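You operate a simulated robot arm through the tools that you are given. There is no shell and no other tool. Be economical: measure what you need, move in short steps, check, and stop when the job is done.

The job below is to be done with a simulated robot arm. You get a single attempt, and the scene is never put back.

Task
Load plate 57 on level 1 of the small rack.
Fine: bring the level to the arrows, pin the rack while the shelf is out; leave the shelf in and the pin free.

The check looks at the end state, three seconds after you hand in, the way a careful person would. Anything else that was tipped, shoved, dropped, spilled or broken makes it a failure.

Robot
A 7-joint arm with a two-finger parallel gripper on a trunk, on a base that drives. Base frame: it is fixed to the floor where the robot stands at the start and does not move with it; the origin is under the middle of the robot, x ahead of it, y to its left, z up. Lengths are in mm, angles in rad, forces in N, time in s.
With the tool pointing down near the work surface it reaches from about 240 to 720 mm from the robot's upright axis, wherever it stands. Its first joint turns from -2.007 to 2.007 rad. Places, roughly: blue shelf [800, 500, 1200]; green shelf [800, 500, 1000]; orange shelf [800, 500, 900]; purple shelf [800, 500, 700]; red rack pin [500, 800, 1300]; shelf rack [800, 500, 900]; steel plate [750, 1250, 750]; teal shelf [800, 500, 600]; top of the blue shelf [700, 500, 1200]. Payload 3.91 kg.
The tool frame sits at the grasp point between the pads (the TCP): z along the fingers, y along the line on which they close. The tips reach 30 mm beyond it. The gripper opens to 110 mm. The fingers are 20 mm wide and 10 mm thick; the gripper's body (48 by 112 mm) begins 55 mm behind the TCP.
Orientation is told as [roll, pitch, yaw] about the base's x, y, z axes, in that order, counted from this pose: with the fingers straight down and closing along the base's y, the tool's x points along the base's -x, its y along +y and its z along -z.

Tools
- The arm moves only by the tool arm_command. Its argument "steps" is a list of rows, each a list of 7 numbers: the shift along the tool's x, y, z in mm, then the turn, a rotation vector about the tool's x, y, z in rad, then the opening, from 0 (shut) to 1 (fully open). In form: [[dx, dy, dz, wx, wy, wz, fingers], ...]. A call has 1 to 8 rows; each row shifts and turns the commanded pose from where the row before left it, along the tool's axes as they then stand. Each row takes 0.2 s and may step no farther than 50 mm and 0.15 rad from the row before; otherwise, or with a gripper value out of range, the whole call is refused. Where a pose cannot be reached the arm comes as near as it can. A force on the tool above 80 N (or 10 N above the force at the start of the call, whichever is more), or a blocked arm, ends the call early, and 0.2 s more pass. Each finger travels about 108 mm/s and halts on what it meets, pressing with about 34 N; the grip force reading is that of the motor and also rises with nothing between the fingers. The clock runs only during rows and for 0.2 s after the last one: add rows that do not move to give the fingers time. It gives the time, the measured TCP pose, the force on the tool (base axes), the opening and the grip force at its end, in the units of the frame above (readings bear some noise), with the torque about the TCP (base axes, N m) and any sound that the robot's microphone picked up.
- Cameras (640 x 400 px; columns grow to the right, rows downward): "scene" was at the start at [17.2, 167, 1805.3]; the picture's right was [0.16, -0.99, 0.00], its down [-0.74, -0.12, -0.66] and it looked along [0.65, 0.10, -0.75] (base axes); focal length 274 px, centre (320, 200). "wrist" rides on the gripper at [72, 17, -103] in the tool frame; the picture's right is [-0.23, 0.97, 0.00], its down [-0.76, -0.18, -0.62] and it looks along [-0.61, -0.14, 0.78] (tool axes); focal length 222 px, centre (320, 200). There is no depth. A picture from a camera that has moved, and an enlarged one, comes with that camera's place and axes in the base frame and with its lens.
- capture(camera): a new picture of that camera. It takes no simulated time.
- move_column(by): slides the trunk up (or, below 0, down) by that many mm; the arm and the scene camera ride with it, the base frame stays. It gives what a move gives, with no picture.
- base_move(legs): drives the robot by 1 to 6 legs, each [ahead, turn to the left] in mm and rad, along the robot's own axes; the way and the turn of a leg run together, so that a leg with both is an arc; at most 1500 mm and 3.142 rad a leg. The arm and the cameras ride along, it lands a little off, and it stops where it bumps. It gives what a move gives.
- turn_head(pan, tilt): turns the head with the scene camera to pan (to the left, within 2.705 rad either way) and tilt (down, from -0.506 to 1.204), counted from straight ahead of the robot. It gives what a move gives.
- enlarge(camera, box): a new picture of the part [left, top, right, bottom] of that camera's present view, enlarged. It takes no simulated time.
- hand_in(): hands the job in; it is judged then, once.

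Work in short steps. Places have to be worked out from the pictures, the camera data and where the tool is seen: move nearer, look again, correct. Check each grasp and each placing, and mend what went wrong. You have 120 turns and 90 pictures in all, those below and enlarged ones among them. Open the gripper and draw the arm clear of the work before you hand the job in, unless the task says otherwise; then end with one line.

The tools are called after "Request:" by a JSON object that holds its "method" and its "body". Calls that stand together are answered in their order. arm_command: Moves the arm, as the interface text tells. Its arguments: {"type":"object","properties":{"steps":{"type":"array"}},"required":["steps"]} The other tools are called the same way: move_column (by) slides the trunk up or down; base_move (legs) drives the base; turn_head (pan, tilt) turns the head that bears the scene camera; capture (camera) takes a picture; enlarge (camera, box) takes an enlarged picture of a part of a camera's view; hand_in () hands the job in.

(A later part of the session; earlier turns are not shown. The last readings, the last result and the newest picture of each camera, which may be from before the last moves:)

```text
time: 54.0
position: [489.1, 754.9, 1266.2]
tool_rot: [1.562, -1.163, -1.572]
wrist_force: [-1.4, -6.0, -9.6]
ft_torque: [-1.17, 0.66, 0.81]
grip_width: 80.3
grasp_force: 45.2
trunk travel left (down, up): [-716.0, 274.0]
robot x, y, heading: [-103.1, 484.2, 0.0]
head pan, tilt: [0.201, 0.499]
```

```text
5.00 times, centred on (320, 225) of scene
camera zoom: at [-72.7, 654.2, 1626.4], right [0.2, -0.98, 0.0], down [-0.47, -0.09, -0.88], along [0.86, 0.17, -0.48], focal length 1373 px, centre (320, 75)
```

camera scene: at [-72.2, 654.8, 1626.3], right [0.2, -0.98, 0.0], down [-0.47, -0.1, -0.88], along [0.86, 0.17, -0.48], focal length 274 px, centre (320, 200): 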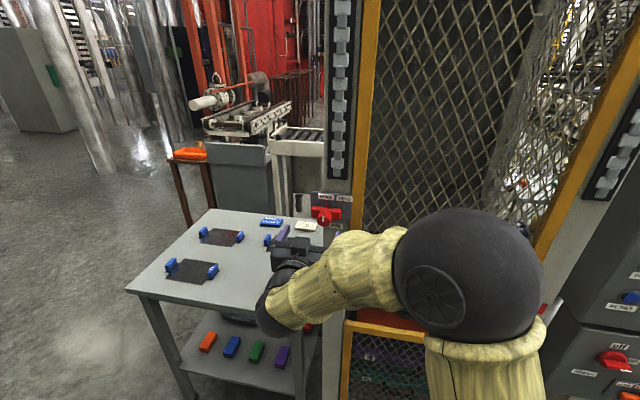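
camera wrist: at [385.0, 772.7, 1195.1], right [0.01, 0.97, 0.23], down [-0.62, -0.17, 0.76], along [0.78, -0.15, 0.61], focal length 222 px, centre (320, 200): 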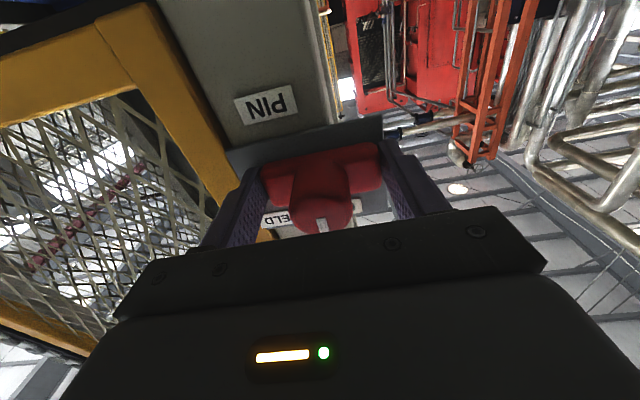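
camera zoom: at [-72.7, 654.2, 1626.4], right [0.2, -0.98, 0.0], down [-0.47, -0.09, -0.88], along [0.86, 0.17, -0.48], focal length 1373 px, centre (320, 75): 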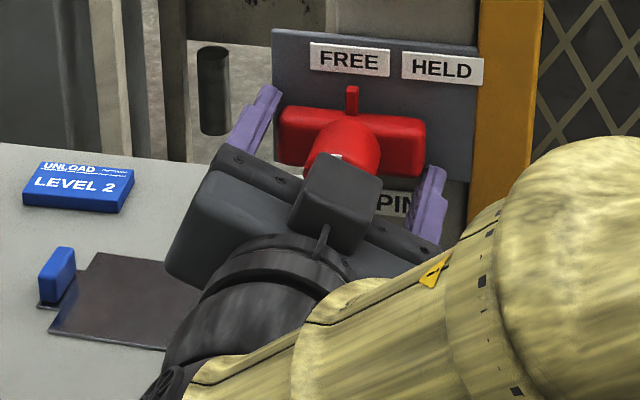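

The gripper slipped around the bar (fingers widened to 80) while the pin stayed. I'll use leverage instead: open, turn the tool counter-clockwise so the left finger lies under the bar's left end and right finger above the right end, then turn clockwise.

Request:
{"method": "arm_command", "body": {"steps": [[0, 0, -2, 0, 0, 0, 1], [0, 0, -3, 0, 0, 0, 1], [0, 0, 0, 0, 0, -0.145, 1], [0, 0, 0, 0, 0, -0.145, 1], [0, 0, 0, 0, 0, -0.145, 1], [0, 0, 0, 0, 0, -0.145, 1]]}}

Request:
{"method": "arm_command", "body": {"steps": [[0, 0, 0, 0, 0, -0.145, 1], [0, 0, 0, 0, 0, -0.145, 1], [0, 0, 0, 0, 0, -0.145, 1], [0, 0, 0, 0, 0, -0.145, 1], [0, 0, 0, 0, 0, -0.145, 1], [0, 0, 0, 0, 0, 0, 0.62], [0, 0, 0, 0, 0, 0, 0.62]]}}

Request:
{"method": "enlarge", "body": {"camera": "scene", "box": [270, 185, 370, 265]}}

Request:
{"method": "capture", "body": {"camera": "wrist"}}

```text
time: 55.4
position: [484.0, 755.3, 1266.6]
tool_rot: [-1.561, -1.393, 1.55]
wrist_force: [-0.5, 0.0, 0.4]
ft_torque: [-0.01, 0.0, -0.03]
grip_width: 109.9
grasp_force: 0.1
trunk travel left (down, up): [-716.0, 274.0]
robot x, y, heading: [-103.1, 482.4, 0.002]
head pan, tilt: [0.201, 0.499]
```

```text
time: 57.0
position: [483.6, 755.7, 1266.8]
tool_rot: [-1.57, -0.668, 1.558]
wrist_force: [0.0, 0.0, 0.1]
ft_torque: [-0.01, -0.03, -0.01]
grip_width: 68.0
grasp_force: 0.0
trunk travel left (down, up): [-716.0, 274.0]
robot x, y, heading: [-104.4, 482.8, -0.005]
head pan, tilt: [0.201, 0.499]
```

```text
5.00 times, centred on (320, 225) of scene
camera zoom: at [-73.5, 654.7, 1626.4], right [0.2, -0.98, 0.0], down [-0.47, -0.1, -0.88], along [0.86, 0.17, -0.48], focal length 1373 px, centre (320, 75)
```

zoom: 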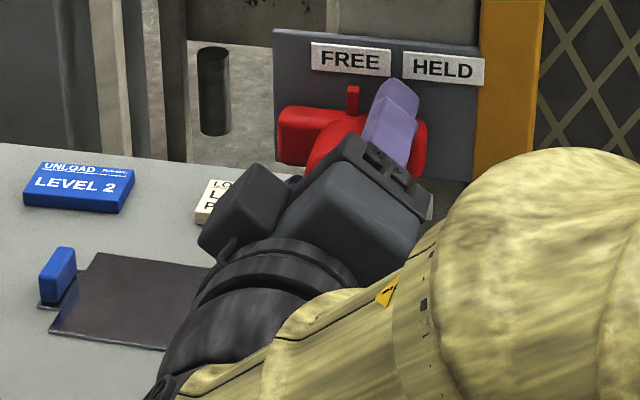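

```text
49 pictures are left
camera wrist: at [379.3, 710.7, 1209.1], right [0.01, 0.78, -0.62], down [-0.62, 0.49, 0.61], along [0.79, 0.38, 0.49], focal length 222 px, centre (320, 200)
```

wrist: 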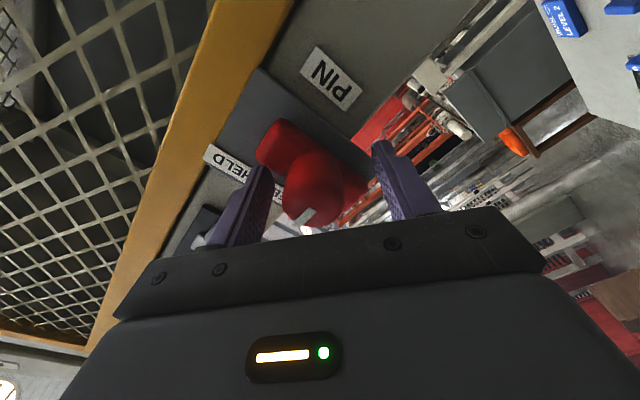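

Fingers straddle the bar diagonally as planned. Rotating clockwise.

Request:
{"method": "arm_command", "body": {"steps": [[0, 0, 1, 0, 0, 0.1, 0.62], [0, 0, 0, 0, 0, 0.1, 0.62], [0, 0, 0, 0, 0, 0.1, 0.62], [0, 0, 0, 0, 0, 0.1, 0.62], [0, 0, 0, 0, 0, 0.1, 0.62], [0, 0, 0, 0, 0, 0.1, 0.62]]}}

Request:
{"method": "enlarge", "body": {"camera": "scene", "box": [270, 185, 370, 265]}}

```text
time: 58.4
position: [484.4, 754.1, 1282.1]
tool_rot: [-1.684, -1.275, 1.663]
wrist_force: [24.1, 1.3, 69.4]
ft_torque: [-2.83, -0.85, 1.07]
grip_width: 77.6
grasp_force: 9.3
trunk travel left (down, up): [-716.0, 274.0]
robot x, y, heading: [-102.0, 481.8, -0.003]
head pan, tilt: [0.201, 0.499]
```

```text
5.00 times, centred on (320, 225) of scene
camera zoom: at [-76.0, 651.7, 1627.5], right [0.2, -0.98, 0.0], down [-0.47, -0.09, -0.88], along [0.86, 0.17, -0.48], focal length 1373 px, centre (320, 75)
```

zoom: 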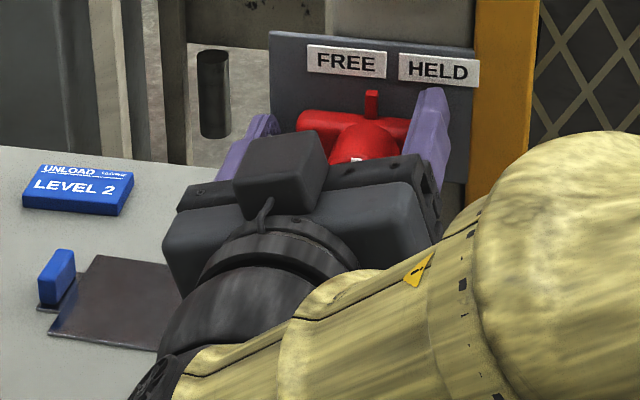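

The tab moved right ~11 mm while the bar stayed level: the pin slides toward HELD rather than turning. I'll open, square the tool up again, and re-centre on the bar.

Request:
{"method": "arm_command", "body": {"steps": [[0, 0, 0, 0, 0, -0.1, 0.62], [0, 0, 0, 0, 0, 0, 1], [0, 0, 0, 0, 0, 0, 1], [0, 0, -8, 0, 0, 0, 1]]}}

Request:
{"method": "enlarge", "body": {"camera": "scene", "box": [270, 185, 370, 265]}}

```text
time: 59.4
position: [477.4, 754.1, 1272.6]
tool_rot: [-1.605, -1.174, 1.589]
wrist_force: [20.1, -0.3, 43.8]
ft_torque: [-2.34, -0.6, 1.09]
grip_width: 110.1
grasp_force: 0.0
trunk travel left (down, up): [-716.0, 274.0]
robot x, y, heading: [-99.9, 480.2, -0.004]
head pan, tilt: [0.201, 0.499]
```

```text
5.00 times, centred on (320, 225) of scene
camera zoom: at [-74.0, 652.7, 1626.7], right [0.2, -0.98, 0.0], down [-0.47, -0.09, -0.88], along [0.86, 0.17, -0.48], focal length 1373 px, centre (320, 75)
```

zoom: 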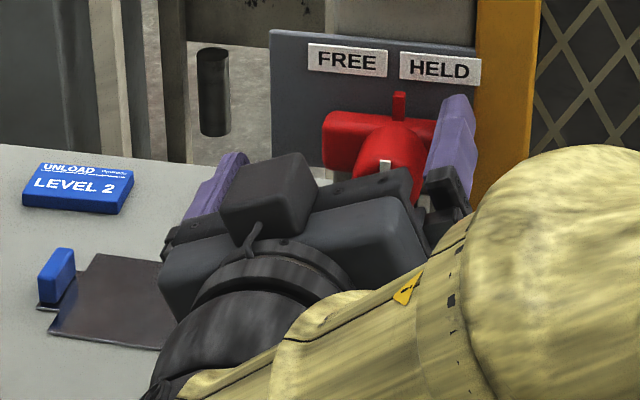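

The tab moved further toward HELD (friction of the opening finger). I'll unload by rotating back a bit, then retreat fully and square up.

Request:
{"method": "arm_command", "body": {"steps": [[0, 0, -5, 0, 0, -0.12, 1], [0, 0, -5, 0, 0, -0.12, 1], [0, 0, -15, 0, 0, 0, 1], [0, 0, -20, 0, 0, 0, 1]]}}

Request:
{"method": "arm_command", "body": {"steps": [[0, 0, 0, 0, 0, 0.13, 1], [0, 0, 0, 0, 0, 0.13, 1], [0, 0, 0, 0, 0, 0.13, 1], [0, 0, 0, 0, 0, 0.13, 1], [0, 0, 0, 0, 0, 0.12, 1]]}}

Request:
{"method": "enlarge", "body": {"camera": "scene", "box": [270, 185, 370, 265]}}

Request:
{"method": "capture", "body": {"camera": "wrist"}}

```text
time: 60.4
position: [430.9, 756.8, 1266.8]
tool_rot: [-1.565, -0.926, 1.556]
wrist_force: [-1.0, 0.0, 1.4]
ft_torque: [0.04, 0.02, -0.02]
grip_width: 110.0
grasp_force: 0.0
trunk travel left (down, up): [-716.0, 274.0]
robot x, y, heading: [-105.7, 481.6, 0.001]
head pan, tilt: [0.201, 0.499]
```

```text
time: 61.6
position: [433.4, 755.8, 1266.1]
tool_rot: [0.354, -1.569, -0.368]
wrist_force: [-0.2, 0.2, 0.0]
ft_torque: [-0.01, 0.01, 0.0]
grip_width: 109.9
grasp_force: 0.0
trunk travel left (down, up): [-716.0, 274.0]
robot x, y, heading: [-100.0, 485.3, -0.001]
head pan, tilt: [0.201, 0.499]
```

```text
5.00 times, centred on (320, 225) of scene
camera zoom: at [-73.3, 654.6, 1626.4], right [0.2, -0.98, 0.0], down [-0.47, -0.09, -0.88], along [0.86, 0.17, -0.48], focal length 1373 px, centre (320, 75)
```

zoom: 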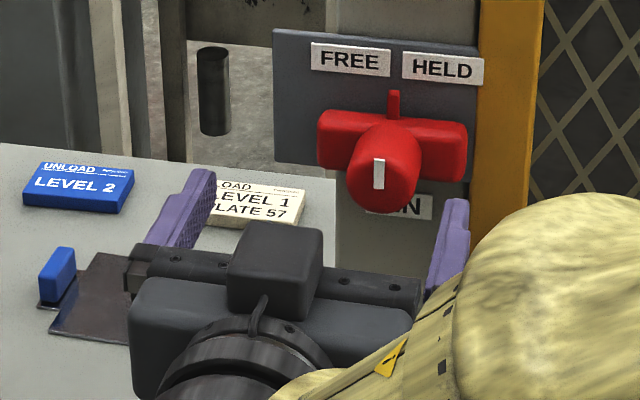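

```text
45 pictures are left
camera wrist: at [328.1, 774.4, 1194.9], right [0.01, 0.97, 0.23], down [-0.62, -0.17, 0.76], along [0.78, -0.15, 0.61], focal length 222 px, centre (320, 200)
```

wrist: 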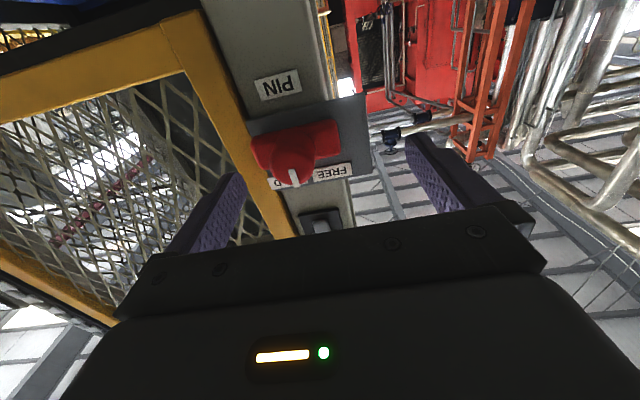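

The pin is now ~20 mm along with ~25 mm left to reach HELD (tab should sit under the HELD label). I'll regrip the bar's ends at y≈735 and slide it right.

Request:
{"method": "arm_command", "body": {"steps": [[0, -20, 10, 0, 0, 0, 1], [0, 0, 20, 0, 0, 0, 1], [0, 0, 20, 0, 0, 0, 1], [0, 0, 2, 0, 0, 0, 0.8], [0, 0, 0, 0, 0, 0, 0.6], [0, 0, 0, 0, 0, 0, 0.5], [0, 0, 0, 0, 0, 0, 0.5]]}}

Request:
{"method": "arm_command", "body": {"steps": [[0, -8, 0, 0, 0, 0, 0.5], [0, -8, 0, 0, 0, 0, 0.5], [0, -8, 0, 0, 0, 0, 0.5]]}}

Request:
{"method": "enlarge", "body": {"camera": "scene", "box": [270, 185, 370, 265]}}

```text
time: 63.2
position: [484.0, 734.5, 1267.3]
tool_rot: [-0.44, -1.569, 0.428]
wrist_force: [7.9, -0.8, 2.1]
ft_torque: [-0.17, 0.51, 0.71]
grip_width: 74.6
grasp_force: 45.1
trunk travel left (down, up): [-716.0, 274.0]
robot x, y, heading: [-103.3, 483.8, 0.0]
head pan, tilt: [0.201, 0.499]
```

```text
time: 64.0
position: [484.4, 713.8, 1267.0]
tool_rot: [-0.298, -1.567, 0.289]
wrist_force: [11.5, 6.0, 5.8]
ft_torque: [-0.02, 0.46, -0.33]
grip_width: 74.9
grasp_force: 44.8
trunk travel left (down, up): [-716.0, 274.0]
robot x, y, heading: [-105.0, 482.1, 0.003]
head pan, tilt: [0.201, 0.499]
```

```text
5.00 times, centred on (320, 225) of scene
camera zoom: at [-71.3, 655.8, 1626.3], right [0.2, -0.98, 0.0], down [-0.47, -0.1, -0.88], along [0.86, 0.17, -0.48], focal length 1373 px, centre (320, 75)
```

zoom: 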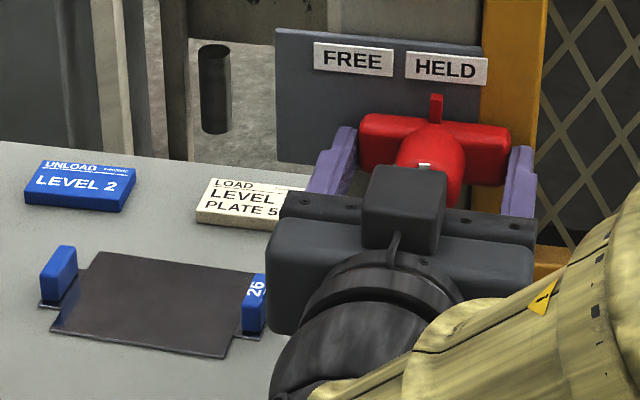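

It slides easily; tab is almost under HELD. Pushing until it meets the end.

Request:
{"method": "arm_command", "body": {"steps": [[0, -4, 0, 0, 0, 0, 0.5], [0, -4, 0, 0, 0, 0, 0.5], [0, -3, 0, 0, 0, 0, 0.5]]}}

Request:
{"method": "enlarge", "body": {"camera": "scene", "box": [270, 185, 370, 265]}}

```text
time: 64.8
position: [484.1, 712.8, 1266.8]
tool_rot: [-1.457, -1.567, 1.461]
wrist_force: [17.3, 45.8, 14.0]
ft_torque: [1.48, 0.67, 0.82]
grip_width: 75.1
grasp_force: 44.9
trunk travel left (down, up): [-716.0, 274.0]
robot x, y, heading: [-103.3, 479.8, 0.003]
head pan, tilt: [0.201, 0.499]
```

```text
5.00 times, centred on (320, 225) of scene
camera zoom: at [-69.8, 663.9, 1625.5], right [0.2, -0.98, 0.01], down [-0.47, -0.1, -0.88], along [0.86, 0.17, -0.48], focal length 1373 px, centre (320, 75)
```

zoom: 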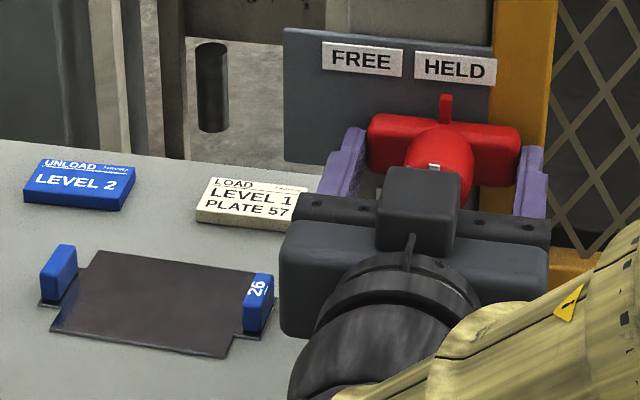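

Stopped at its end (46 N), tab under HELD. Releasing and withdrawing, then looking at the blue shelf handle.

Request:
{"method": "arm_command", "body": {"steps": [[0, 10, 0, 0, 0, 0, 0.5], [0, 0, 0, 0, 0, 0, 1], [0, 0, 0, 0, 0, 0, 1], [0, 0, -30, 0, 0, 0, 1], [0, 0, -40, 0, 0, 0, 1]]}}

Request:
{"method": "base_move", "body": {"legs": [[-200, 0]]}}

Request:
{"method": "move_column", "body": {"by": 30}}

Request:
{"method": "turn_head", "body": {"pan": 0.0, "tilt": 0.6}}

Request:
{"method": "capture", "body": {"camera": "scene"}}

```text
time: 66.0
position: [410.9, 710.2, 1266.5]
tool_rot: [-0.372, -1.568, 0.364]
wrist_force: [0.1, -0.2, 0.5]
ft_torque: [-0.02, -0.01, 0.02]
grip_width: 109.8
grasp_force: 0.0
trunk travel left (down, up): [-716.0, 274.0]
robot x, y, heading: [-99.3, 480.6, 0.004]
head pan, tilt: [0.201, 0.499]
```

```text
time: 67.6
position: [211.7, 713.5, 1267.7]
tool_rot: [-0.813, -1.569, 0.808]
wrist_force: [-0.6, -0.8, 0.0]
ft_torque: [-0.02, 0.02, 0.01]
grip_width: 109.9
grasp_force: 0.0
trunk travel left (down, up): [-716.0, 274.0]
robot x, y, heading: [-306.1, 480.0, 0.001]
head pan, tilt: [0.201, 0.499]
```

```text
time: 68.3
position: [213.4, 714.9, 1297.3]
tool_rot: [-0.477, -1.568, 0.471]
wrist_force: [0.1, -0.4, 0.2]
ft_torque: [-0.01, -0.02, 0.03]
grip_width: 110.0
grasp_force: 0.1
trunk travel left (down, up): [-746.0, 244.0]
robot x, y, heading: [-301.4, 478.7, 0.003]
head pan, tilt: [0.201, 0.499]
```

```text
time: 69.1
position: [211.7, 713.6, 1296.1]
tool_rot: [-0.481, -1.569, 0.473]
wrist_force: [-0.5, 0.2, -0.4]
ft_torque: [0.0, 0.01, 0.01]
grip_width: 109.8
grasp_force: 0.1
trunk travel left (down, up): [-746.0, 244.0]
robot x, y, heading: [-303.2, 479.9, -0.003]
head pan, tilt: [0.0, 0.6]
```

```text
42 pictures are left
camera scene: at [-274.2, 636.8, 1647.3], right [0.0, -1.0, 0.0], down [-0.56, 0.0, -0.83], along [0.83, 0.0, -0.56], focal length 274 px, centre (320, 200)
```

scene: 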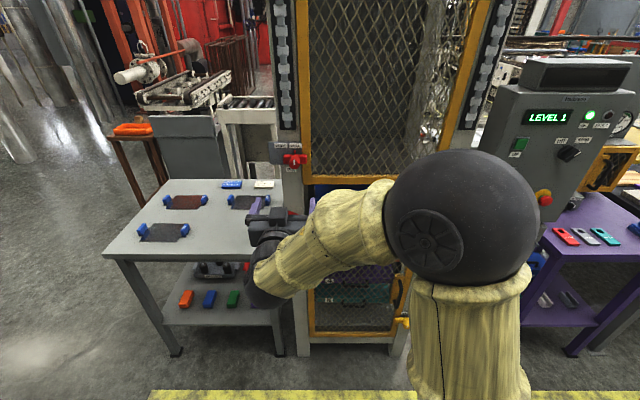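

Handle triangulates to ≈(580,466,1036). I'll re-park at y≈290 so the arm reaches it comfortably, turn the wrist 90° so the fingers close vertically, and lower the trunk.

Request:
{"method": "base_move", "body": {"legs": [[0, -1.571], [190, 0], [0, 1.571]]}}

Request:
{"method": "arm_command", "body": {"steps": [[0, 0, 0, 0, 0, -0.1428, 1], [0, 0, 0, 0, 0, -0.1428, 1], [0, 0, 0, 0, 0, -0.1428, 1], [0, 0, 0, 0, 0, -0.1428, 1], [0, 0, 0, 0, 0, -0.1428, 1], [0, 0, 0, 0, 0, -0.1428, 1]]}}

Request:
{"method": "arm_command", "body": {"steps": [[0, 0, 0, 0, 0, -0.1428, 1], [0, 0, 0, 0, 0, -0.1428, 1], [0, 0, 0, 0, 0, -0.1428, 1], [0, 0, 0, 0, 0, -0.1428, 1], [0, 0, 0, 0, 0, -0.1428, 0.5]]}}

Request:
{"method": "move_column", "body": {"by": -261}}

Request:
{"method": "turn_head", "body": {"pan": 0.1, "tilt": 0.4}}

Request:
{"method": "capture", "body": {"camera": "scene"}}

Request:
{"method": "capture", "body": {"camera": "wrist"}}

```text
time: 78.3
position: [214.2, 524.3, 1297.5]
tool_rot: [-0.507, -1.569, 0.5]
wrist_force: [0.2, -0.4, 0.0]
ft_torque: [0.03, -0.02, -0.01]
grip_width: 110.2
grasp_force: 0.0
trunk travel left (down, up): [-746.0, 244.0]
robot x, y, heading: [-298.8, 291.0, 0.006]
head pan, tilt: [0.0, 0.6]
```

```text
time: 79.7
position: [214.5, 523.9, 1296.8]
tool_rot: [-1.567, -0.71, 1.562]
wrist_force: [0.6, -0.1, -0.6]
ft_torque: [-0.01, 0.0, -0.02]
grip_width: 110.2
grasp_force: 0.1
trunk travel left (down, up): [-746.0, 244.0]
robot x, y, heading: [-301.6, 292.2, 0.005]
head pan, tilt: [0.0, 0.6]
```

```text
time: 80.9
position: [212.7, 524.6, 1297.6]
tool_rot: [-1.569, 0.004, 1.565]
wrist_force: [0.0, 0.0, 0.5]
ft_torque: [0.01, 0.01, 0.02]
grip_width: 54.9
grasp_force: 0.0
trunk travel left (down, up): [-746.0, 244.0]
robot x, y, heading: [-299.1, 289.2, 0.004]
head pan, tilt: [0.0, 0.6]
```

```text
time: 83.5
position: [213.5, 523.4, 1036.9]
tool_rot: [-1.568, -0.001, 1.566]
wrist_force: [0.4, -0.4, 0.6]
ft_torque: [0.0, 0.0, -0.01]
grip_width: 55.0
grasp_force: 0.0
trunk travel left (down, up): [-485.0, 505.0]
robot x, y, heading: [-300.1, 288.5, 0.007]
head pan, tilt: [0.0, 0.6]
```

```text
time: 84.3
position: [214.2, 524.4, 1037.0]
tool_rot: [-1.569, 0.002, 1.564]
wrist_force: [0.3, 0.6, -0.1]
ft_torque: [0.0, 0.02, 0.02]
grip_width: 54.9
grasp_force: 0.1
trunk travel left (down, up): [-485.0, 505.0]
robot x, y, heading: [-302.9, 292.5, 0.008]
head pan, tilt: [0.099, 0.4]
```

```text
41 pictures are left
camera scene: at [-269.3, 454.7, 1404.5], right [0.1, -0.99, 0.0], down [-0.39, -0.04, -0.92], along [0.92, 0.1, -0.39], focal length 274 px, centre (320, 200)
```

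scene: 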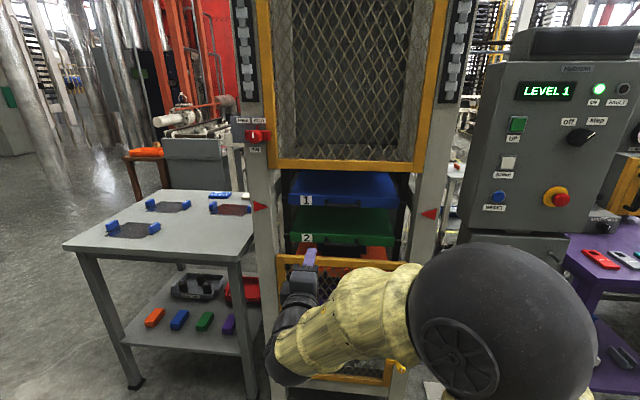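

```text
40 pictures are left
camera wrist: at [109.7, 451.9, 1019.9], right [0.0, 0.23, -0.97], down [-0.62, 0.77, 0.18], along [0.79, 0.6, 0.14], focal length 222 px, centre (320, 200)
```

wrist: 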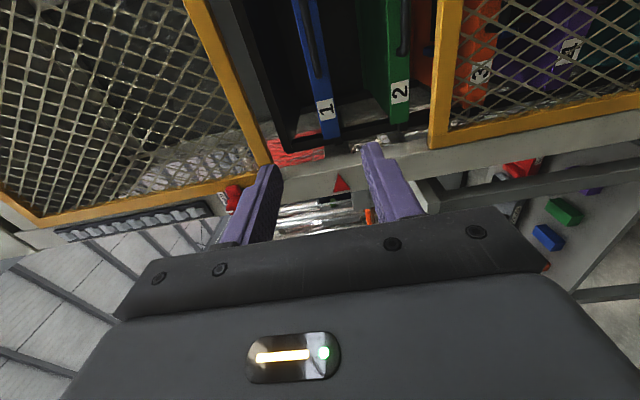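

Excellent. Zoom on the blue shelf and handle.

Request:
{"method": "enlarge", "body": {"camera": "scene", "box": [250, 150, 450, 275]}}

Request:
{"method": "enlarge", "body": {"camera": "wrist", "box": [250, 0, 450, 150]}}

```text
3.20 times, centred on (350, 212) of scene
camera zoom: at [-269.3, 454.7, 1404.5], right [0.1, -0.99, 0.0], down [-0.39, -0.04, -0.92], along [0.92, 0.1, -0.39], focal length 879 px, centre (224, 160)
```

zoom: 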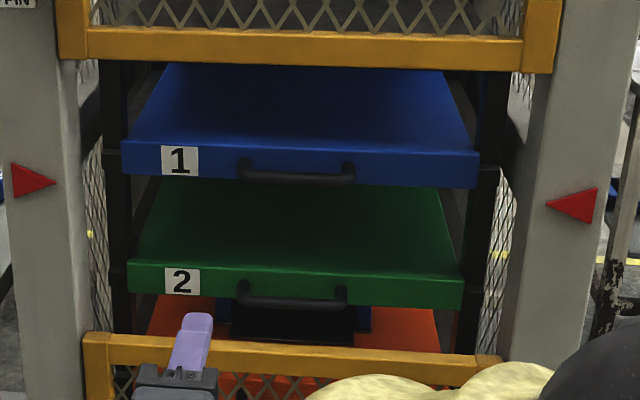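

```text
2.67 times, centred on (350, 75) of wrist
camera zoom: at [109.7, 451.9, 1019.9], right [0.0, 0.23, -0.97], down [-0.62, 0.77, 0.18], along [0.79, 0.6, 0.14], focal length 592 px, centre (240, 533)
```

zoom: 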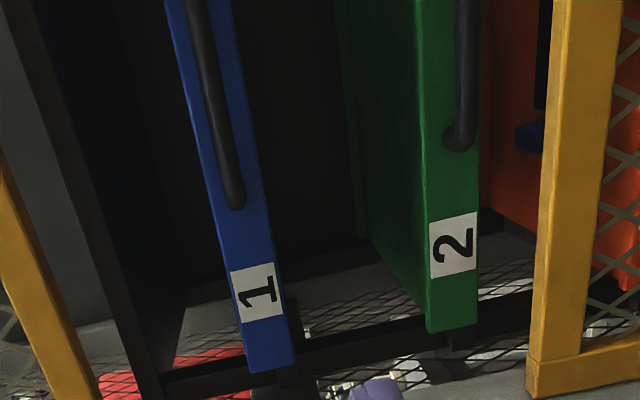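

Handle bar ≈ (582,470,1031). Shifting right 54 mm, down 6 mm, then driving 270 mm in and checking.

Request:
{"method": "arm_command", "body": {"steps": [[27, 3, 0, 0, 0, 0, 0.5], [27, 3, 0, 0, 0, 0, 0.5]]}}

Request:
{"method": "base_move", "body": {"legs": [[270, -0.007]]}}

Request:
{"method": "capture", "body": {"camera": "wrist"}}

Request:
{"method": "capture", "body": {"camera": "scene"}}

```text
time: 84.9
position: [214.4, 470.8, 1031.0]
tool_rot: [-1.569, 0.001, 1.565]
wrist_force: [-0.1, 0.0, -0.1]
ft_torque: [-0.01, 0.01, 0.02]
grip_width: 55.1
grasp_force: 0.0
trunk travel left (down, up): [-485.0, 505.0]
robot x, y, heading: [-300.6, 291.1, 0.001]
head pan, tilt: [0.099, 0.4]
```

```text
time: 86.8
position: [484.2, 466.9, 1030.3]
tool_rot: [-1.568, -0.002, 1.558]
wrist_force: [-0.8, 0.3, -0.1]
ft_torque: [-0.02, 0.02, 0.0]
grip_width: 55.0
grasp_force: 0.2
trunk travel left (down, up): [-485.0, 505.0]
robot x, y, heading: [-33.2, 292.7, -0.002]
head pan, tilt: [0.099, 0.4]
```

```text
37 pictures are left
camera wrist: at [380.1, 396.5, 1013.4], right [0.0, 0.23, -0.97], down [-0.61, 0.77, 0.18], along [0.79, 0.6, 0.14], focal length 222 px, centre (320, 200)
```

wrist: 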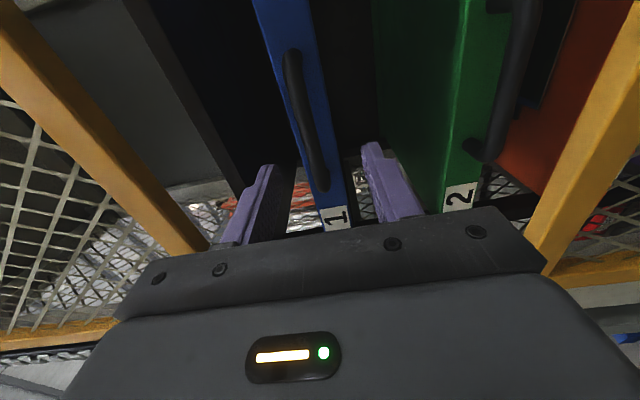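

```text
36 pictures are left
camera scene: at [1.6, 455.2, 1404.5], right [0.1, -1.0, 0.0], down [-0.39, -0.04, -0.92], along [0.92, 0.09, -0.39], focal length 274 px, centre (320, 200)
```

scene: 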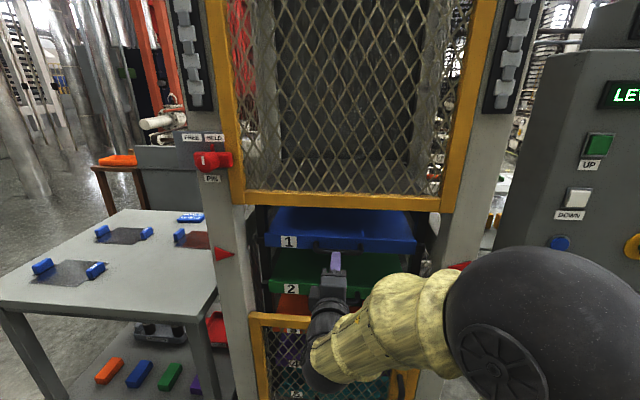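

Handle ≈ (580,456,1039) from the wrist view. Correcting +8 mm up, -9 mm right, driving 60 mm, and rechecking.

Request:
{"method": "arm_command", "body": {"steps": [[9, -8, 0, 0, 0, 0, 0.5]]}}

Request:
{"method": "base_move", "body": {"legs": [[55, 0]]}}

Request:
{"method": "capture", "body": {"camera": "wrist"}}

```text
time: 87.2
position: [484.6, 459.0, 1038.1]
tool_rot: [-1.568, 0.0, 1.559]
wrist_force: [0.4, 0.9, 0.5]
ft_torque: [-0.04, -0.03, -0.03]
grip_width: 54.9
grasp_force: 0.0
trunk travel left (down, up): [-485.0, 505.0]
robot x, y, heading: [-32.0, 294.0, 0.001]
head pan, tilt: [0.099, 0.4]
```

```text
time: 88.1
position: [539.6, 459.4, 1037.4]
tool_rot: [-1.569, -0.001, 1.561]
wrist_force: [-0.2, 1.0, -0.6]
ft_torque: [0.05, 0.02, -0.03]
grip_width: 55.1
grasp_force: 0.1
trunk travel left (down, up): [-485.0, 505.0]
robot x, y, heading: [20.8, 286.2, 0.002]
head pan, tilt: [0.099, 0.4]
```

```text
35 pictures are left
camera wrist: at [435.7, 387.8, 1021.2], right [0.0, 0.23, -0.97], down [-0.61, 0.77, 0.18], along [0.79, 0.6, 0.14], focal length 222 px, centre (320, 200)
```

wrist: 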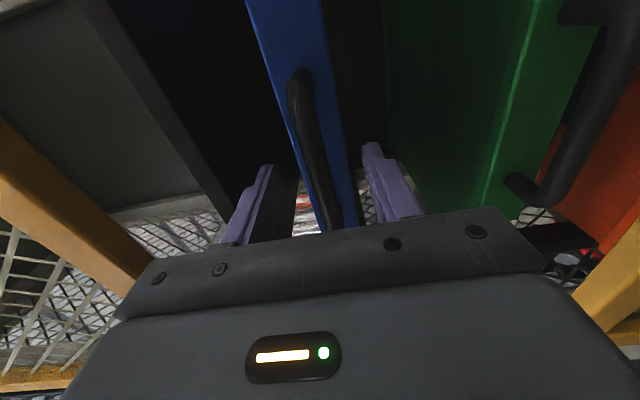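

The handle lies between the fingers. Advancing 33 mm and closing.

Request:
{"method": "arm_command", "body": {"steps": [[0, 0, 12, 0, 0, 0, 0.5], [0, 0, 12, 0, 0, 0, 0.5], [0, 0, 9, 0, 0, 0, 0.5]]}}

Request:
{"method": "capture", "body": {"camera": "wrist"}}

```text
time: 88.9
position: [572.7, 459.7, 1037.0]
tool_rot: [-1.569, 0.003, 1.56]
wrist_force: [0.3, -0.4, 0.0]
ft_torque: [0.02, 0.0, 0.0]
grip_width: 55.0
grasp_force: 0.1
trunk travel left (down, up): [-485.0, 505.0]
robot x, y, heading: [22.7, 290.7, 0.001]
head pan, tilt: [0.099, 0.4]
```

```text
34 pictures are left
camera wrist: at [468.5, 387.5, 1021.4], right [0.0, 0.23, -0.97], down [-0.61, 0.77, 0.18], along [0.79, 0.6, 0.14], focal length 222 px, centre (320, 200)
```

wrist: 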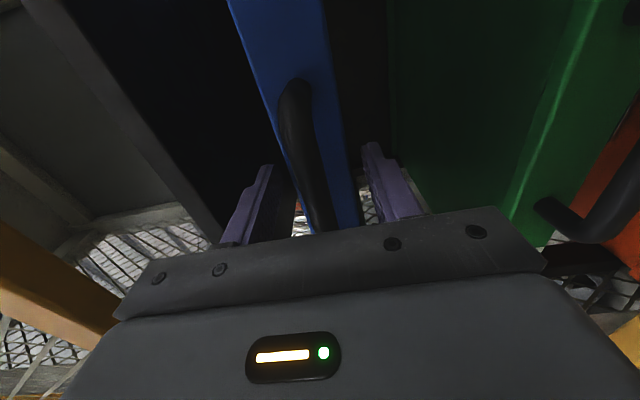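

Closing on the handle.

Request:
{"method": "arm_command", "body": {"steps": [[0, 0, 3, 0, 0, 0, 0.3], [0, 0, 0, 0, 0, 0, 0], [0, 0, 0, 0, 0, 0, 0], [0, 0, 0, 0, 0, 0, 0]]}}

Request:
{"method": "capture", "body": {"camera": "wrist"}}

```text
time: 89.9
position: [574.1, 459.3, 1036.5]
tool_rot: [-1.569, 0.0, 1.56]
wrist_force: [-22.4, -1.6, -8.7]
ft_torque: [0.67, -0.39, -0.1]
grip_width: 39.5
grasp_force: 45.0
trunk travel left (down, up): [-485.0, 505.0]
robot x, y, heading: [24.6, 287.7, -0.001]
head pan, tilt: [0.099, 0.4]
```

```text
33 pictures are left
camera wrist: at [469.0, 387.4, 1021.7], right [0.0, 0.23, -0.97], down [-0.61, 0.77, 0.18], along [0.79, 0.6, 0.14], focal length 222 px, centre (320, 200)
```

wrist: 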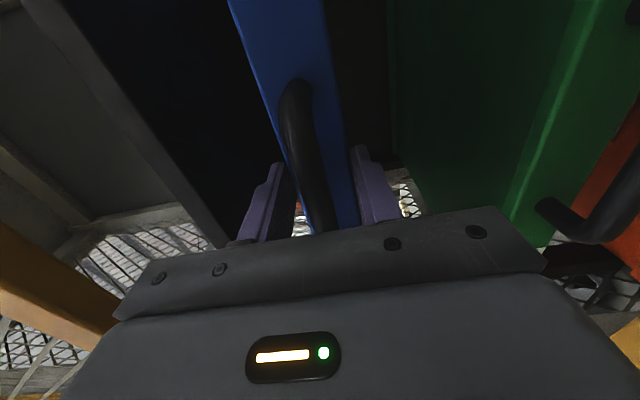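

39.5 mm means the tips caught the shelf lip, not the bar. I'll open, back off 14 mm, and close on the bar itself.

Request:
{"method": "arm_command", "body": {"steps": [[0, 0, 0, 0, 0, 0, 0.5], [0, 0, -16, 0, 0, 0, 0.5], [0, 0, 0, 0, 0, 0, 0.3], [0, 0, 0, 0, 0, 0, 0], [0, 0, 0, 0, 0, 0, 0], [0, 0, 0, 0, 0, 0, 0]]}}

Request:
{"method": "capture", "body": {"camera": "wrist"}}

```text
time: 91.3
position: [559.5, 459.9, 1036.3]
tool_rot: [-1.569, 0.0, 1.561]
wrist_force: [0.6, 0.2, 2.2]
ft_torque: [0.06, 0.02, -0.18]
grip_width: 14.0
grasp_force: 45.0
trunk travel left (down, up): [-485.0, 505.0]
robot x, y, heading: [26.9, 292.9, 0.002]
head pan, tilt: [0.099, 0.4]
```

```text
32 pictures are left
camera wrist: at [455.2, 387.8, 1021.4], right [0.0, 0.23, -0.97], down [-0.61, 0.77, 0.18], along [0.79, 0.6, 0.14], focal length 222 px, centre (320, 200)
```

wrist: 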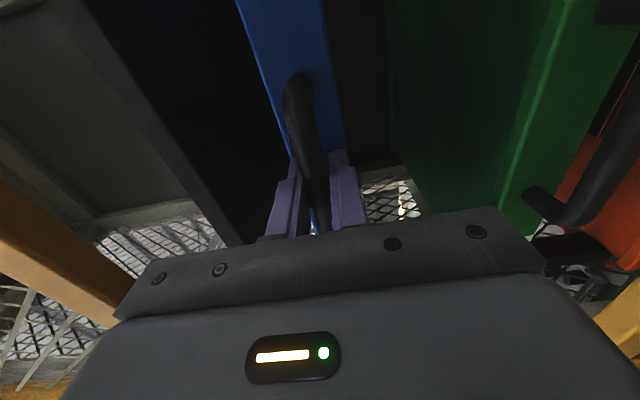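

Bar gripped (14 mm). Pulling with the base, 100 mm first.

Request:
{"method": "base_move", "body": {"legs": [[-100, 0]]}}

Request:
{"method": "capture", "body": {"camera": "scene"}}

```text
time: 92.5
position: [458.8, 459.6, 1039.0]
tool_rot: [-1.569, 0.001, 1.56]
wrist_force: [-1.1, 1.1, 4.7]
ft_torque: [0.0, 0.05, -0.01]
grip_width: 13.2
grasp_force: 44.8
trunk travel left (down, up): [-485.0, 505.0]
robot x, y, heading: [-74.6, 290.1, -0.002]
head pan, tilt: [0.099, 0.4]
```

```text
31 pictures are left
camera scene: at [-44.3, 455.2, 1404.6], right [0.1, -1.0, 0.0], down [-0.39, -0.04, -0.92], along [0.92, 0.09, -0.39], focal length 274 px, centre (320, 200)
```

scene: 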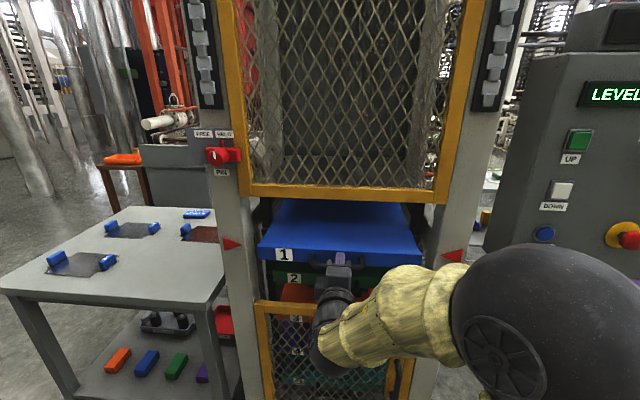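

The shelf comes out. Pulling another 150 mm.

Request:
{"method": "base_move", "body": {"legs": [[-150, 0]]}}

Request:
{"method": "capture", "body": {"camera": "scene"}}

```text
time: 93.8
position: [307.6, 458.1, 1037.8]
tool_rot: [-1.57, 0.0, 1.557]
wrist_force: [-0.9, 1.7, 4.1]
ft_torque: [0.03, 0.05, 0.11]
grip_width: 13.6
grasp_force: 44.7
trunk travel left (down, up): [-485.0, 505.0]
robot x, y, heading: [-229.3, 294.6, -0.002]
head pan, tilt: [0.099, 0.4]
```

```text
30 pictures are left
camera scene: at [-194.8, 455.3, 1404.6], right [0.1, -1.0, 0.0], down [-0.39, -0.04, -0.92], along [0.92, 0.09, -0.39], focal length 274 px, centre (320, 200)
```

scene: 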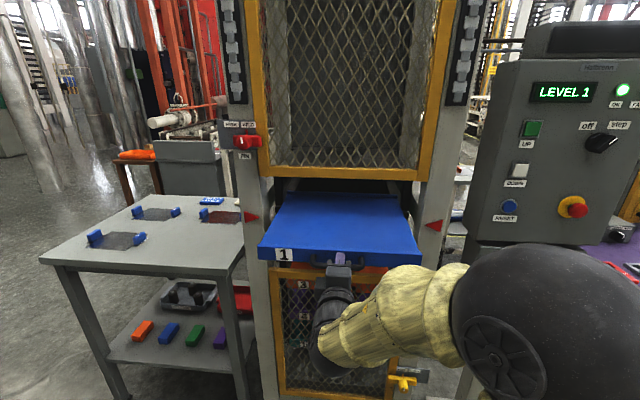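

Shelf is out ~250 mm, plenty for the plate. Releasing the handle, retreating, and turning the tool back to pointing down.

Request:
{"method": "arm_command", "body": {"steps": [[0, 0, 0, 0, 0, 0, 0.4], [0, 0, 0, 0, 0, 0, 0.5], [0, 0, -20, 0, 0, 0, 0.5], [0, 0, -30, 0, 0, 0, 0.5]]}}

Request:
{"method": "base_move", "body": {"legs": [[-150, 0]]}}

Request:
{"method": "arm_command", "body": {"steps": [[0, 0, 0, 0, 0, 0.1428, 1], [0, 0, 0, 0, 0, 0.1428, 1], [0, 0, 0, 0, 0, 0.1428, 1], [0, 0, 0, 0, 0, 0.1428, 1], [0, 0, 0, 0, 0, 0.1428, 1], [0, 0, 0, 0, 0, 0.1428, 1], [0, 0, 0, 0, 0, 0.1428, 1], [0, 0, 0, 0, 0, 0.1428, 1]]}}

Request:
{"method": "arm_command", "body": {"steps": [[0, 0, 0, 0, 0, 0.1428, 1], [0, 0, 0, 0, 0, 0.1428, 1], [0, 0, 0, 0, 0, 0.1428, 1], [0, 0, 0, 0, 0.1428, 0, 1], [0, 0, 0, 0, 0.1428, 0, 1], [0, 0, 0, 0, 0.1428, 0, 1], [0, 0, 0, 0, 0.1428, 0, 1], [0, 0, 0, 0, 0.1428, 0, 1]]}}

Request:
{"method": "arm_command", "body": {"steps": [[0, 0, 0, 0, 0.1428, 0, 1], [0, 0, 0, 0, 0.1428, 0, 1], [0, 0, 0, 0, 0.1428, 0, 1], [0, 0, 0, 0, 0.1428, 0, 1], [0, 0, 0, 0, 0.1428, 0, 1], [0, 0, 0, 0, 0.1428, 0, 1]]}}

```text
time: 94.8
position: [257.8, 457.9, 1037.8]
tool_rot: [-1.572, 0.002, 1.56]
wrist_force: [0.7, -0.4, 0.2]
ft_torque: [-0.01, 0.02, -0.06]
grip_width: 55.1
grasp_force: 0.0
trunk travel left (down, up): [-485.0, 505.0]
robot x, y, heading: [-226.9, 288.7, 0.001]
head pan, tilt: [0.099, 0.4]
```

```text
time: 96.2
position: [107.7, 460.4, 1038.1]
tool_rot: [-1.569, -0.002, 1.56]
wrist_force: [-0.4, 0.2, 0.2]
ft_torque: [-0.04, 0.06, 0.0]
grip_width: 54.9
grasp_force: 0.1
trunk travel left (down, up): [-485.0, 505.0]
robot x, y, heading: [-376.0, 290.3, -0.003]
head pan, tilt: [0.099, 0.4]
```

```text
time: 98.0
position: [107.8, 459.8, 1037.8]
tool_rot: [-1.566, -1.145, 1.556]
wrist_force: [0.0, -0.7, 0.5]
ft_torque: [0.03, -0.03, 0.01]
grip_width: 110.0
grasp_force: 0.0
trunk travel left (down, up): [-485.0, 505.0]
robot x, y, heading: [-378.7, 290.3, -0.002]
head pan, tilt: [0.099, 0.4]
```

```text
time: 99.8
position: [107.8, 460.2, 1038.2]
tool_rot: [0.0, -0.855, -0.008]
wrist_force: [-0.4, 0.0, -0.3]
ft_torque: [-0.03, 0.01, 0.01]
grip_width: 109.9
grasp_force: 0.1
trunk travel left (down, up): [-485.0, 505.0]
robot x, y, heading: [-381.1, 290.2, -0.006]
head pan, tilt: [0.099, 0.4]
```

```text
time: 101.2
position: [107.4, 459.6, 1037.3]
tool_rot: [-0.001, 0.006, -0.011]
wrist_force: [-0.4, 0.4, 0.0]
ft_torque: [-0.02, 0.04, 0.0]
grip_width: 110.2
grasp_force: 0.2
trunk travel left (down, up): [-485.0, 505.0]
robot x, y, heading: [-375.0, 291.8, -0.003]
head pan, tilt: [0.099, 0.4]
```

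Now driving over in front of the table.

Request:
{"method": "base_move", "body": {"legs": [[0, 1.571], [765, 0], [0, -1.571], [420, 0]]}}

Request:
{"method": "turn_head", "body": {"pan": 0.1, "tilt": 0.7}}

Request:
{"method": "capture", "body": {"camera": "scene"}}

Request:
{"method": "capture", "body": {"camera": "wrist"}}

```text
time: 115.2
position: [533.6, 1235.8, 1038.0]
tool_rot: [-0.004, 0.002, -0.011]
wrist_force: [0.7, 0.0, -0.6]
ft_torque: [0.01, 0.01, 0.0]
grip_width: 110.0
grasp_force: 0.0
trunk travel left (down, up): [-485.0, 505.0]
robot x, y, heading: [50.7, 1066.3, 0.001]
head pan, tilt: [0.099, 0.4]
```

```text
time: 116.0
position: [533.3, 1234.7, 1037.4]
tool_rot: [-0.002, 0.003, -0.01]
wrist_force: [0.0, 0.4, 0.6]
ft_torque: [0.0, 0.0, 0.01]
grip_width: 110.0
grasp_force: 0.2
trunk travel left (down, up): [-485.0, 505.0]
robot x, y, heading: [48.0, 1066.2, 0.004]
head pan, tilt: [0.099, 0.7]
```

```text
29 pictures are left
camera scene: at [72.6, 1229.9, 1377.7], right [0.1, -0.99, 0.0], down [-0.64, -0.07, -0.77], along [0.76, 0.08, -0.64], focal length 274 px, centre (320, 200)
```

scene: 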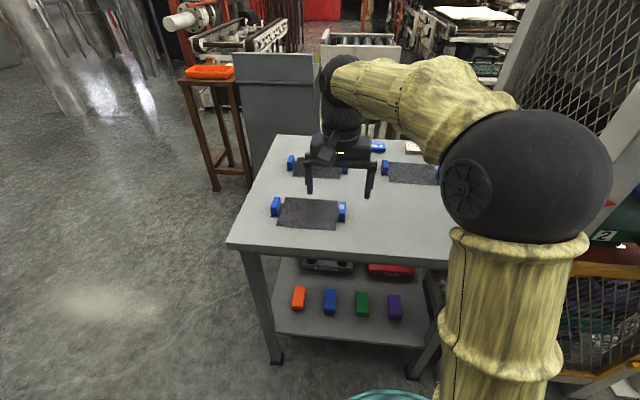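

```text
28 pictures are left
camera wrist: at [460.8, 1253.1, 1141.3], right [0.24, 0.97, 0.0], down [0.76, -0.18, 0.62], along [0.6, -0.15, -0.78], focal length 222 px, centre (320, 200)
```

wrist: 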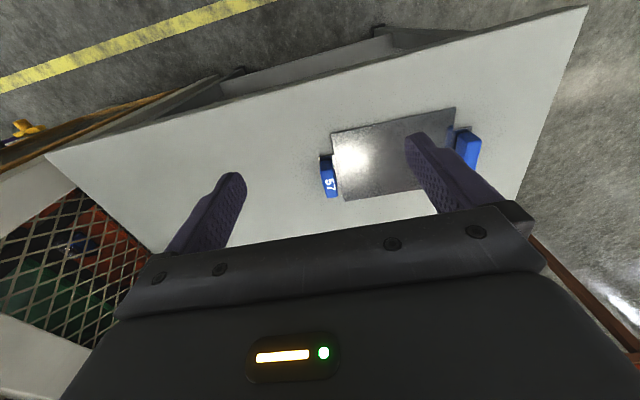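

Block "57" ≈ (627,1223,876), the other grip ≈ (627,1406). Zooming for its shape.

Request:
{"method": "enlarge", "body": {"camera": "wrist", "box": [290, 100, 490, 220]}}

Request:
{"method": "enlarge", "body": {"camera": "scene", "box": [255, 180, 375, 250]}}

```text
3.20 times, centred on (390, 160) of wrist
camera zoom: at [460.8, 1253.1, 1141.3], right [0.24, 0.97, 0.0], down [0.76, -0.18, 0.62], along [0.6, -0.15, -0.78], focal length 711 px, centre (96, 328)
```

zoom: 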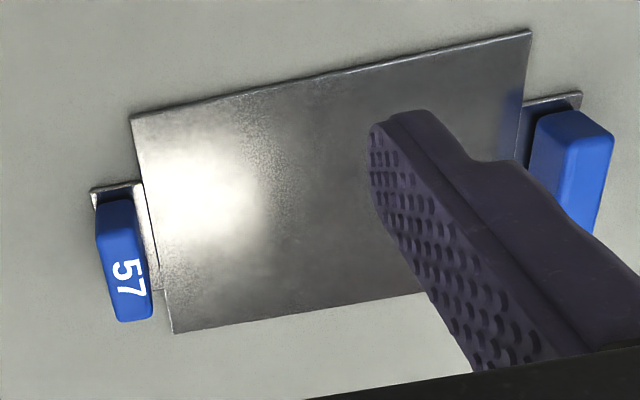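

```text
5.33 times, centred on (315, 215) of scene
camera zoom: at [72.6, 1229.9, 1377.7], right [0.1, -0.99, 0.0], down [-0.64, -0.07, -0.77], along [0.76, 0.08, -0.64], focal length 1464 px, centre (347, 120)
```

zoom: 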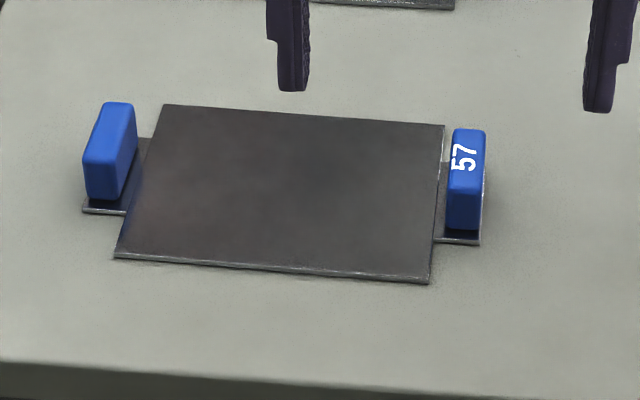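

Block ≈ 20 mm wide, ~25 tall, along x. Moving TCP over (632,1223) with opening ~50 mm and lowering part way.

Request:
{"method": "base_move", "body": {"legs": [[60, 0]]}}

Request:
{"method": "arm_command", "body": {"steps": [[-20, -6, 0, 0, 0, 0, 0.5], [-19, -6, 0, 0, 0, 0.01, 0.5]]}}

Request:
{"method": "move_column", "body": {"by": -100}}

Request:
{"method": "capture", "body": {"camera": "wrist"}}

Request:
{"method": "enlarge", "body": {"camera": "scene", "box": [240, 120, 440, 245]}}

```text
time: 117.0
position: [592.9, 1236.0, 1037.1]
tool_rot: [-0.001, 0.001, -0.011]
wrist_force: [-0.7, 0.3, -0.5]
ft_torque: [-0.02, 0.01, -0.01]
grip_width: 109.8
grasp_force: 0.1
trunk travel left (down, up): [-485.0, 505.0]
robot x, y, heading: [106.1, 1069.8, 0.003]
head pan, tilt: [0.099, 0.7]
```

```text
time: 117.6
position: [633.2, 1223.1, 1036.5]
tool_rot: [0.0, 0.001, -0.02]
wrist_force: [0.2, -0.3, 0.0]
ft_torque: [0.01, 0.0, 0.0]
grip_width: 55.0
grasp_force: 0.1
trunk travel left (down, up): [-485.0, 505.0]
robot x, y, heading: [111.2, 1066.6, 0.003]
head pan, tilt: [0.099, 0.7]
```

```text
time: 118.9
position: [631.9, 1222.6, 937.6]
tool_rot: [-0.002, 0.003, -0.019]
wrist_force: [-0.3, -0.1, 0.1]
ft_torque: [-0.03, 0.02, -0.02]
grip_width: 55.3
grasp_force: 0.0
trunk travel left (down, up): [-385.0, 605.0]
robot x, y, heading: [104.9, 1067.6, 0.004]
head pan, tilt: [0.099, 0.7]
```

```text
25 pictures are left
camera wrist: at [560.0, 1242.2, 1040.9], right [0.25, 0.97, 0.0], down [0.76, -0.19, 0.62], along [0.6, -0.15, -0.78], focal length 222 px, centre (320, 200)
```

wrist: 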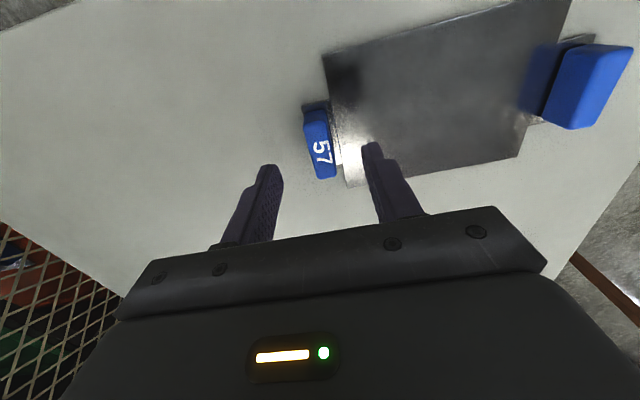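

```text
3.20 times, centred on (340, 182) of scene
camera zoom: at [132.1, 1229.9, 1277.7], right [0.1, -0.99, 0.0], down [-0.64, -0.07, -0.76], along [0.76, 0.08, -0.64], focal length 879 px, centre (256, 256)
```

zoom: 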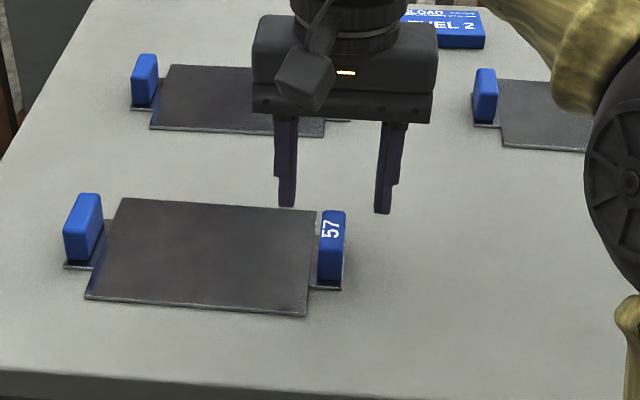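

Aligned. Block top may be ~890, so I descend 40 mm and check.

Request:
{"method": "arm_command", "body": {"steps": [[0, 0, 20, 0, 0, 0, 0.5], [0, 0, 20, 0, 0, 0, 0.5]]}}

Request:
{"method": "enlarge", "body": {"camera": "scene", "box": [240, 150, 400, 250]}}

```text
time: 119.5
position: [631.8, 1223.6, 896.0]
tool_rot: [0.0, 0.002, -0.02]
wrist_force: [0.1, -0.2, 0.1]
ft_torque: [0.02, -0.01, 0.01]
grip_width: 55.1
grasp_force: 0.2
trunk travel left (down, up): [-385.0, 605.0]
robot x, y, heading: [108.6, 1066.4, 0.004]
head pan, tilt: [0.099, 0.7]
```

```text
4.00 times, centred on (320, 200) of scene
camera zoom: at [132.2, 1230.0, 1277.7], right [0.1, -0.99, 0.0], down [-0.64, -0.07, -0.76], along [0.76, 0.08, -0.64], focal length 1098 px, centre (320, 200)
```

zoom: 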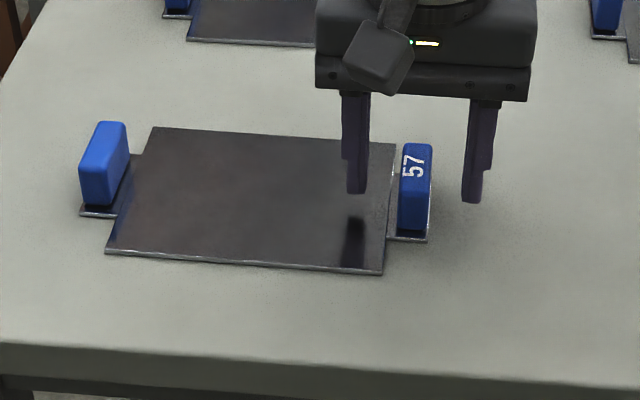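

The tip reflection suggests ~9 mm to the plate. Descending 5 mm and closing gently on the block.

Request:
{"method": "arm_command", "body": {"steps": [[0, 0, 5, 0, 0, 0, 0.5], [0, 0, 0, 0, 0, 0, 0.3], [0, 0, 0, 0, 0, 0, 0.1], [0, 0, 0, 0, 0, 0, 0], [0, 0, 0, 0, 0, 0, 0]]}}

Request:
{"method": "arm_command", "body": {"steps": [[0, 0, -8, 0, 0, 0, 0], [0, 0, -8, 0, 0, 0, 0], [0, 0, -8, 0, 0, 0, 0]]}}

Request:
{"method": "enlarge", "body": {"camera": "scene", "box": [240, 150, 400, 250]}}

```text
time: 120.7
position: [631.5, 1222.5, 890.7]
tool_rot: [-0.002, 0.0, -0.02]
wrist_force: [-1.3, -1.9, 0.4]
ft_torque: [0.05, -0.05, 0.13]
grip_width: 17.7
grasp_force: 34.1
trunk travel left (down, up): [-385.0, 605.0]
robot x, y, heading: [109.7, 1068.3, 0.003]
head pan, tilt: [0.099, 0.7]
```

```text
time: 121.5
position: [633.1, 1223.0, 915.9]
tool_rot: [-0.002, 0.004, -0.018]
wrist_force: [-0.1, -0.5, -7.5]
ft_torque: [-0.7, 0.03, 0.02]
grip_width: 17.8
grasp_force: 33.8
trunk travel left (down, up): [-385.0, 605.0]
robot x, y, heading: [108.9, 1070.3, 0.002]
head pan, tilt: [0.099, 0.7]
```

```text
4.00 times, centred on (320, 200) of scene
camera zoom: at [132.8, 1230.3, 1277.6], right [0.1, -0.99, 0.0], down [-0.64, -0.07, -0.76], along [0.76, 0.08, -0.64], focal length 1098 px, centre (320, 200)
```

zoom: 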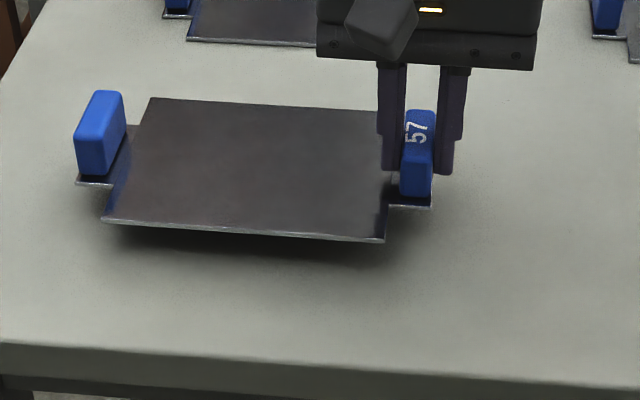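

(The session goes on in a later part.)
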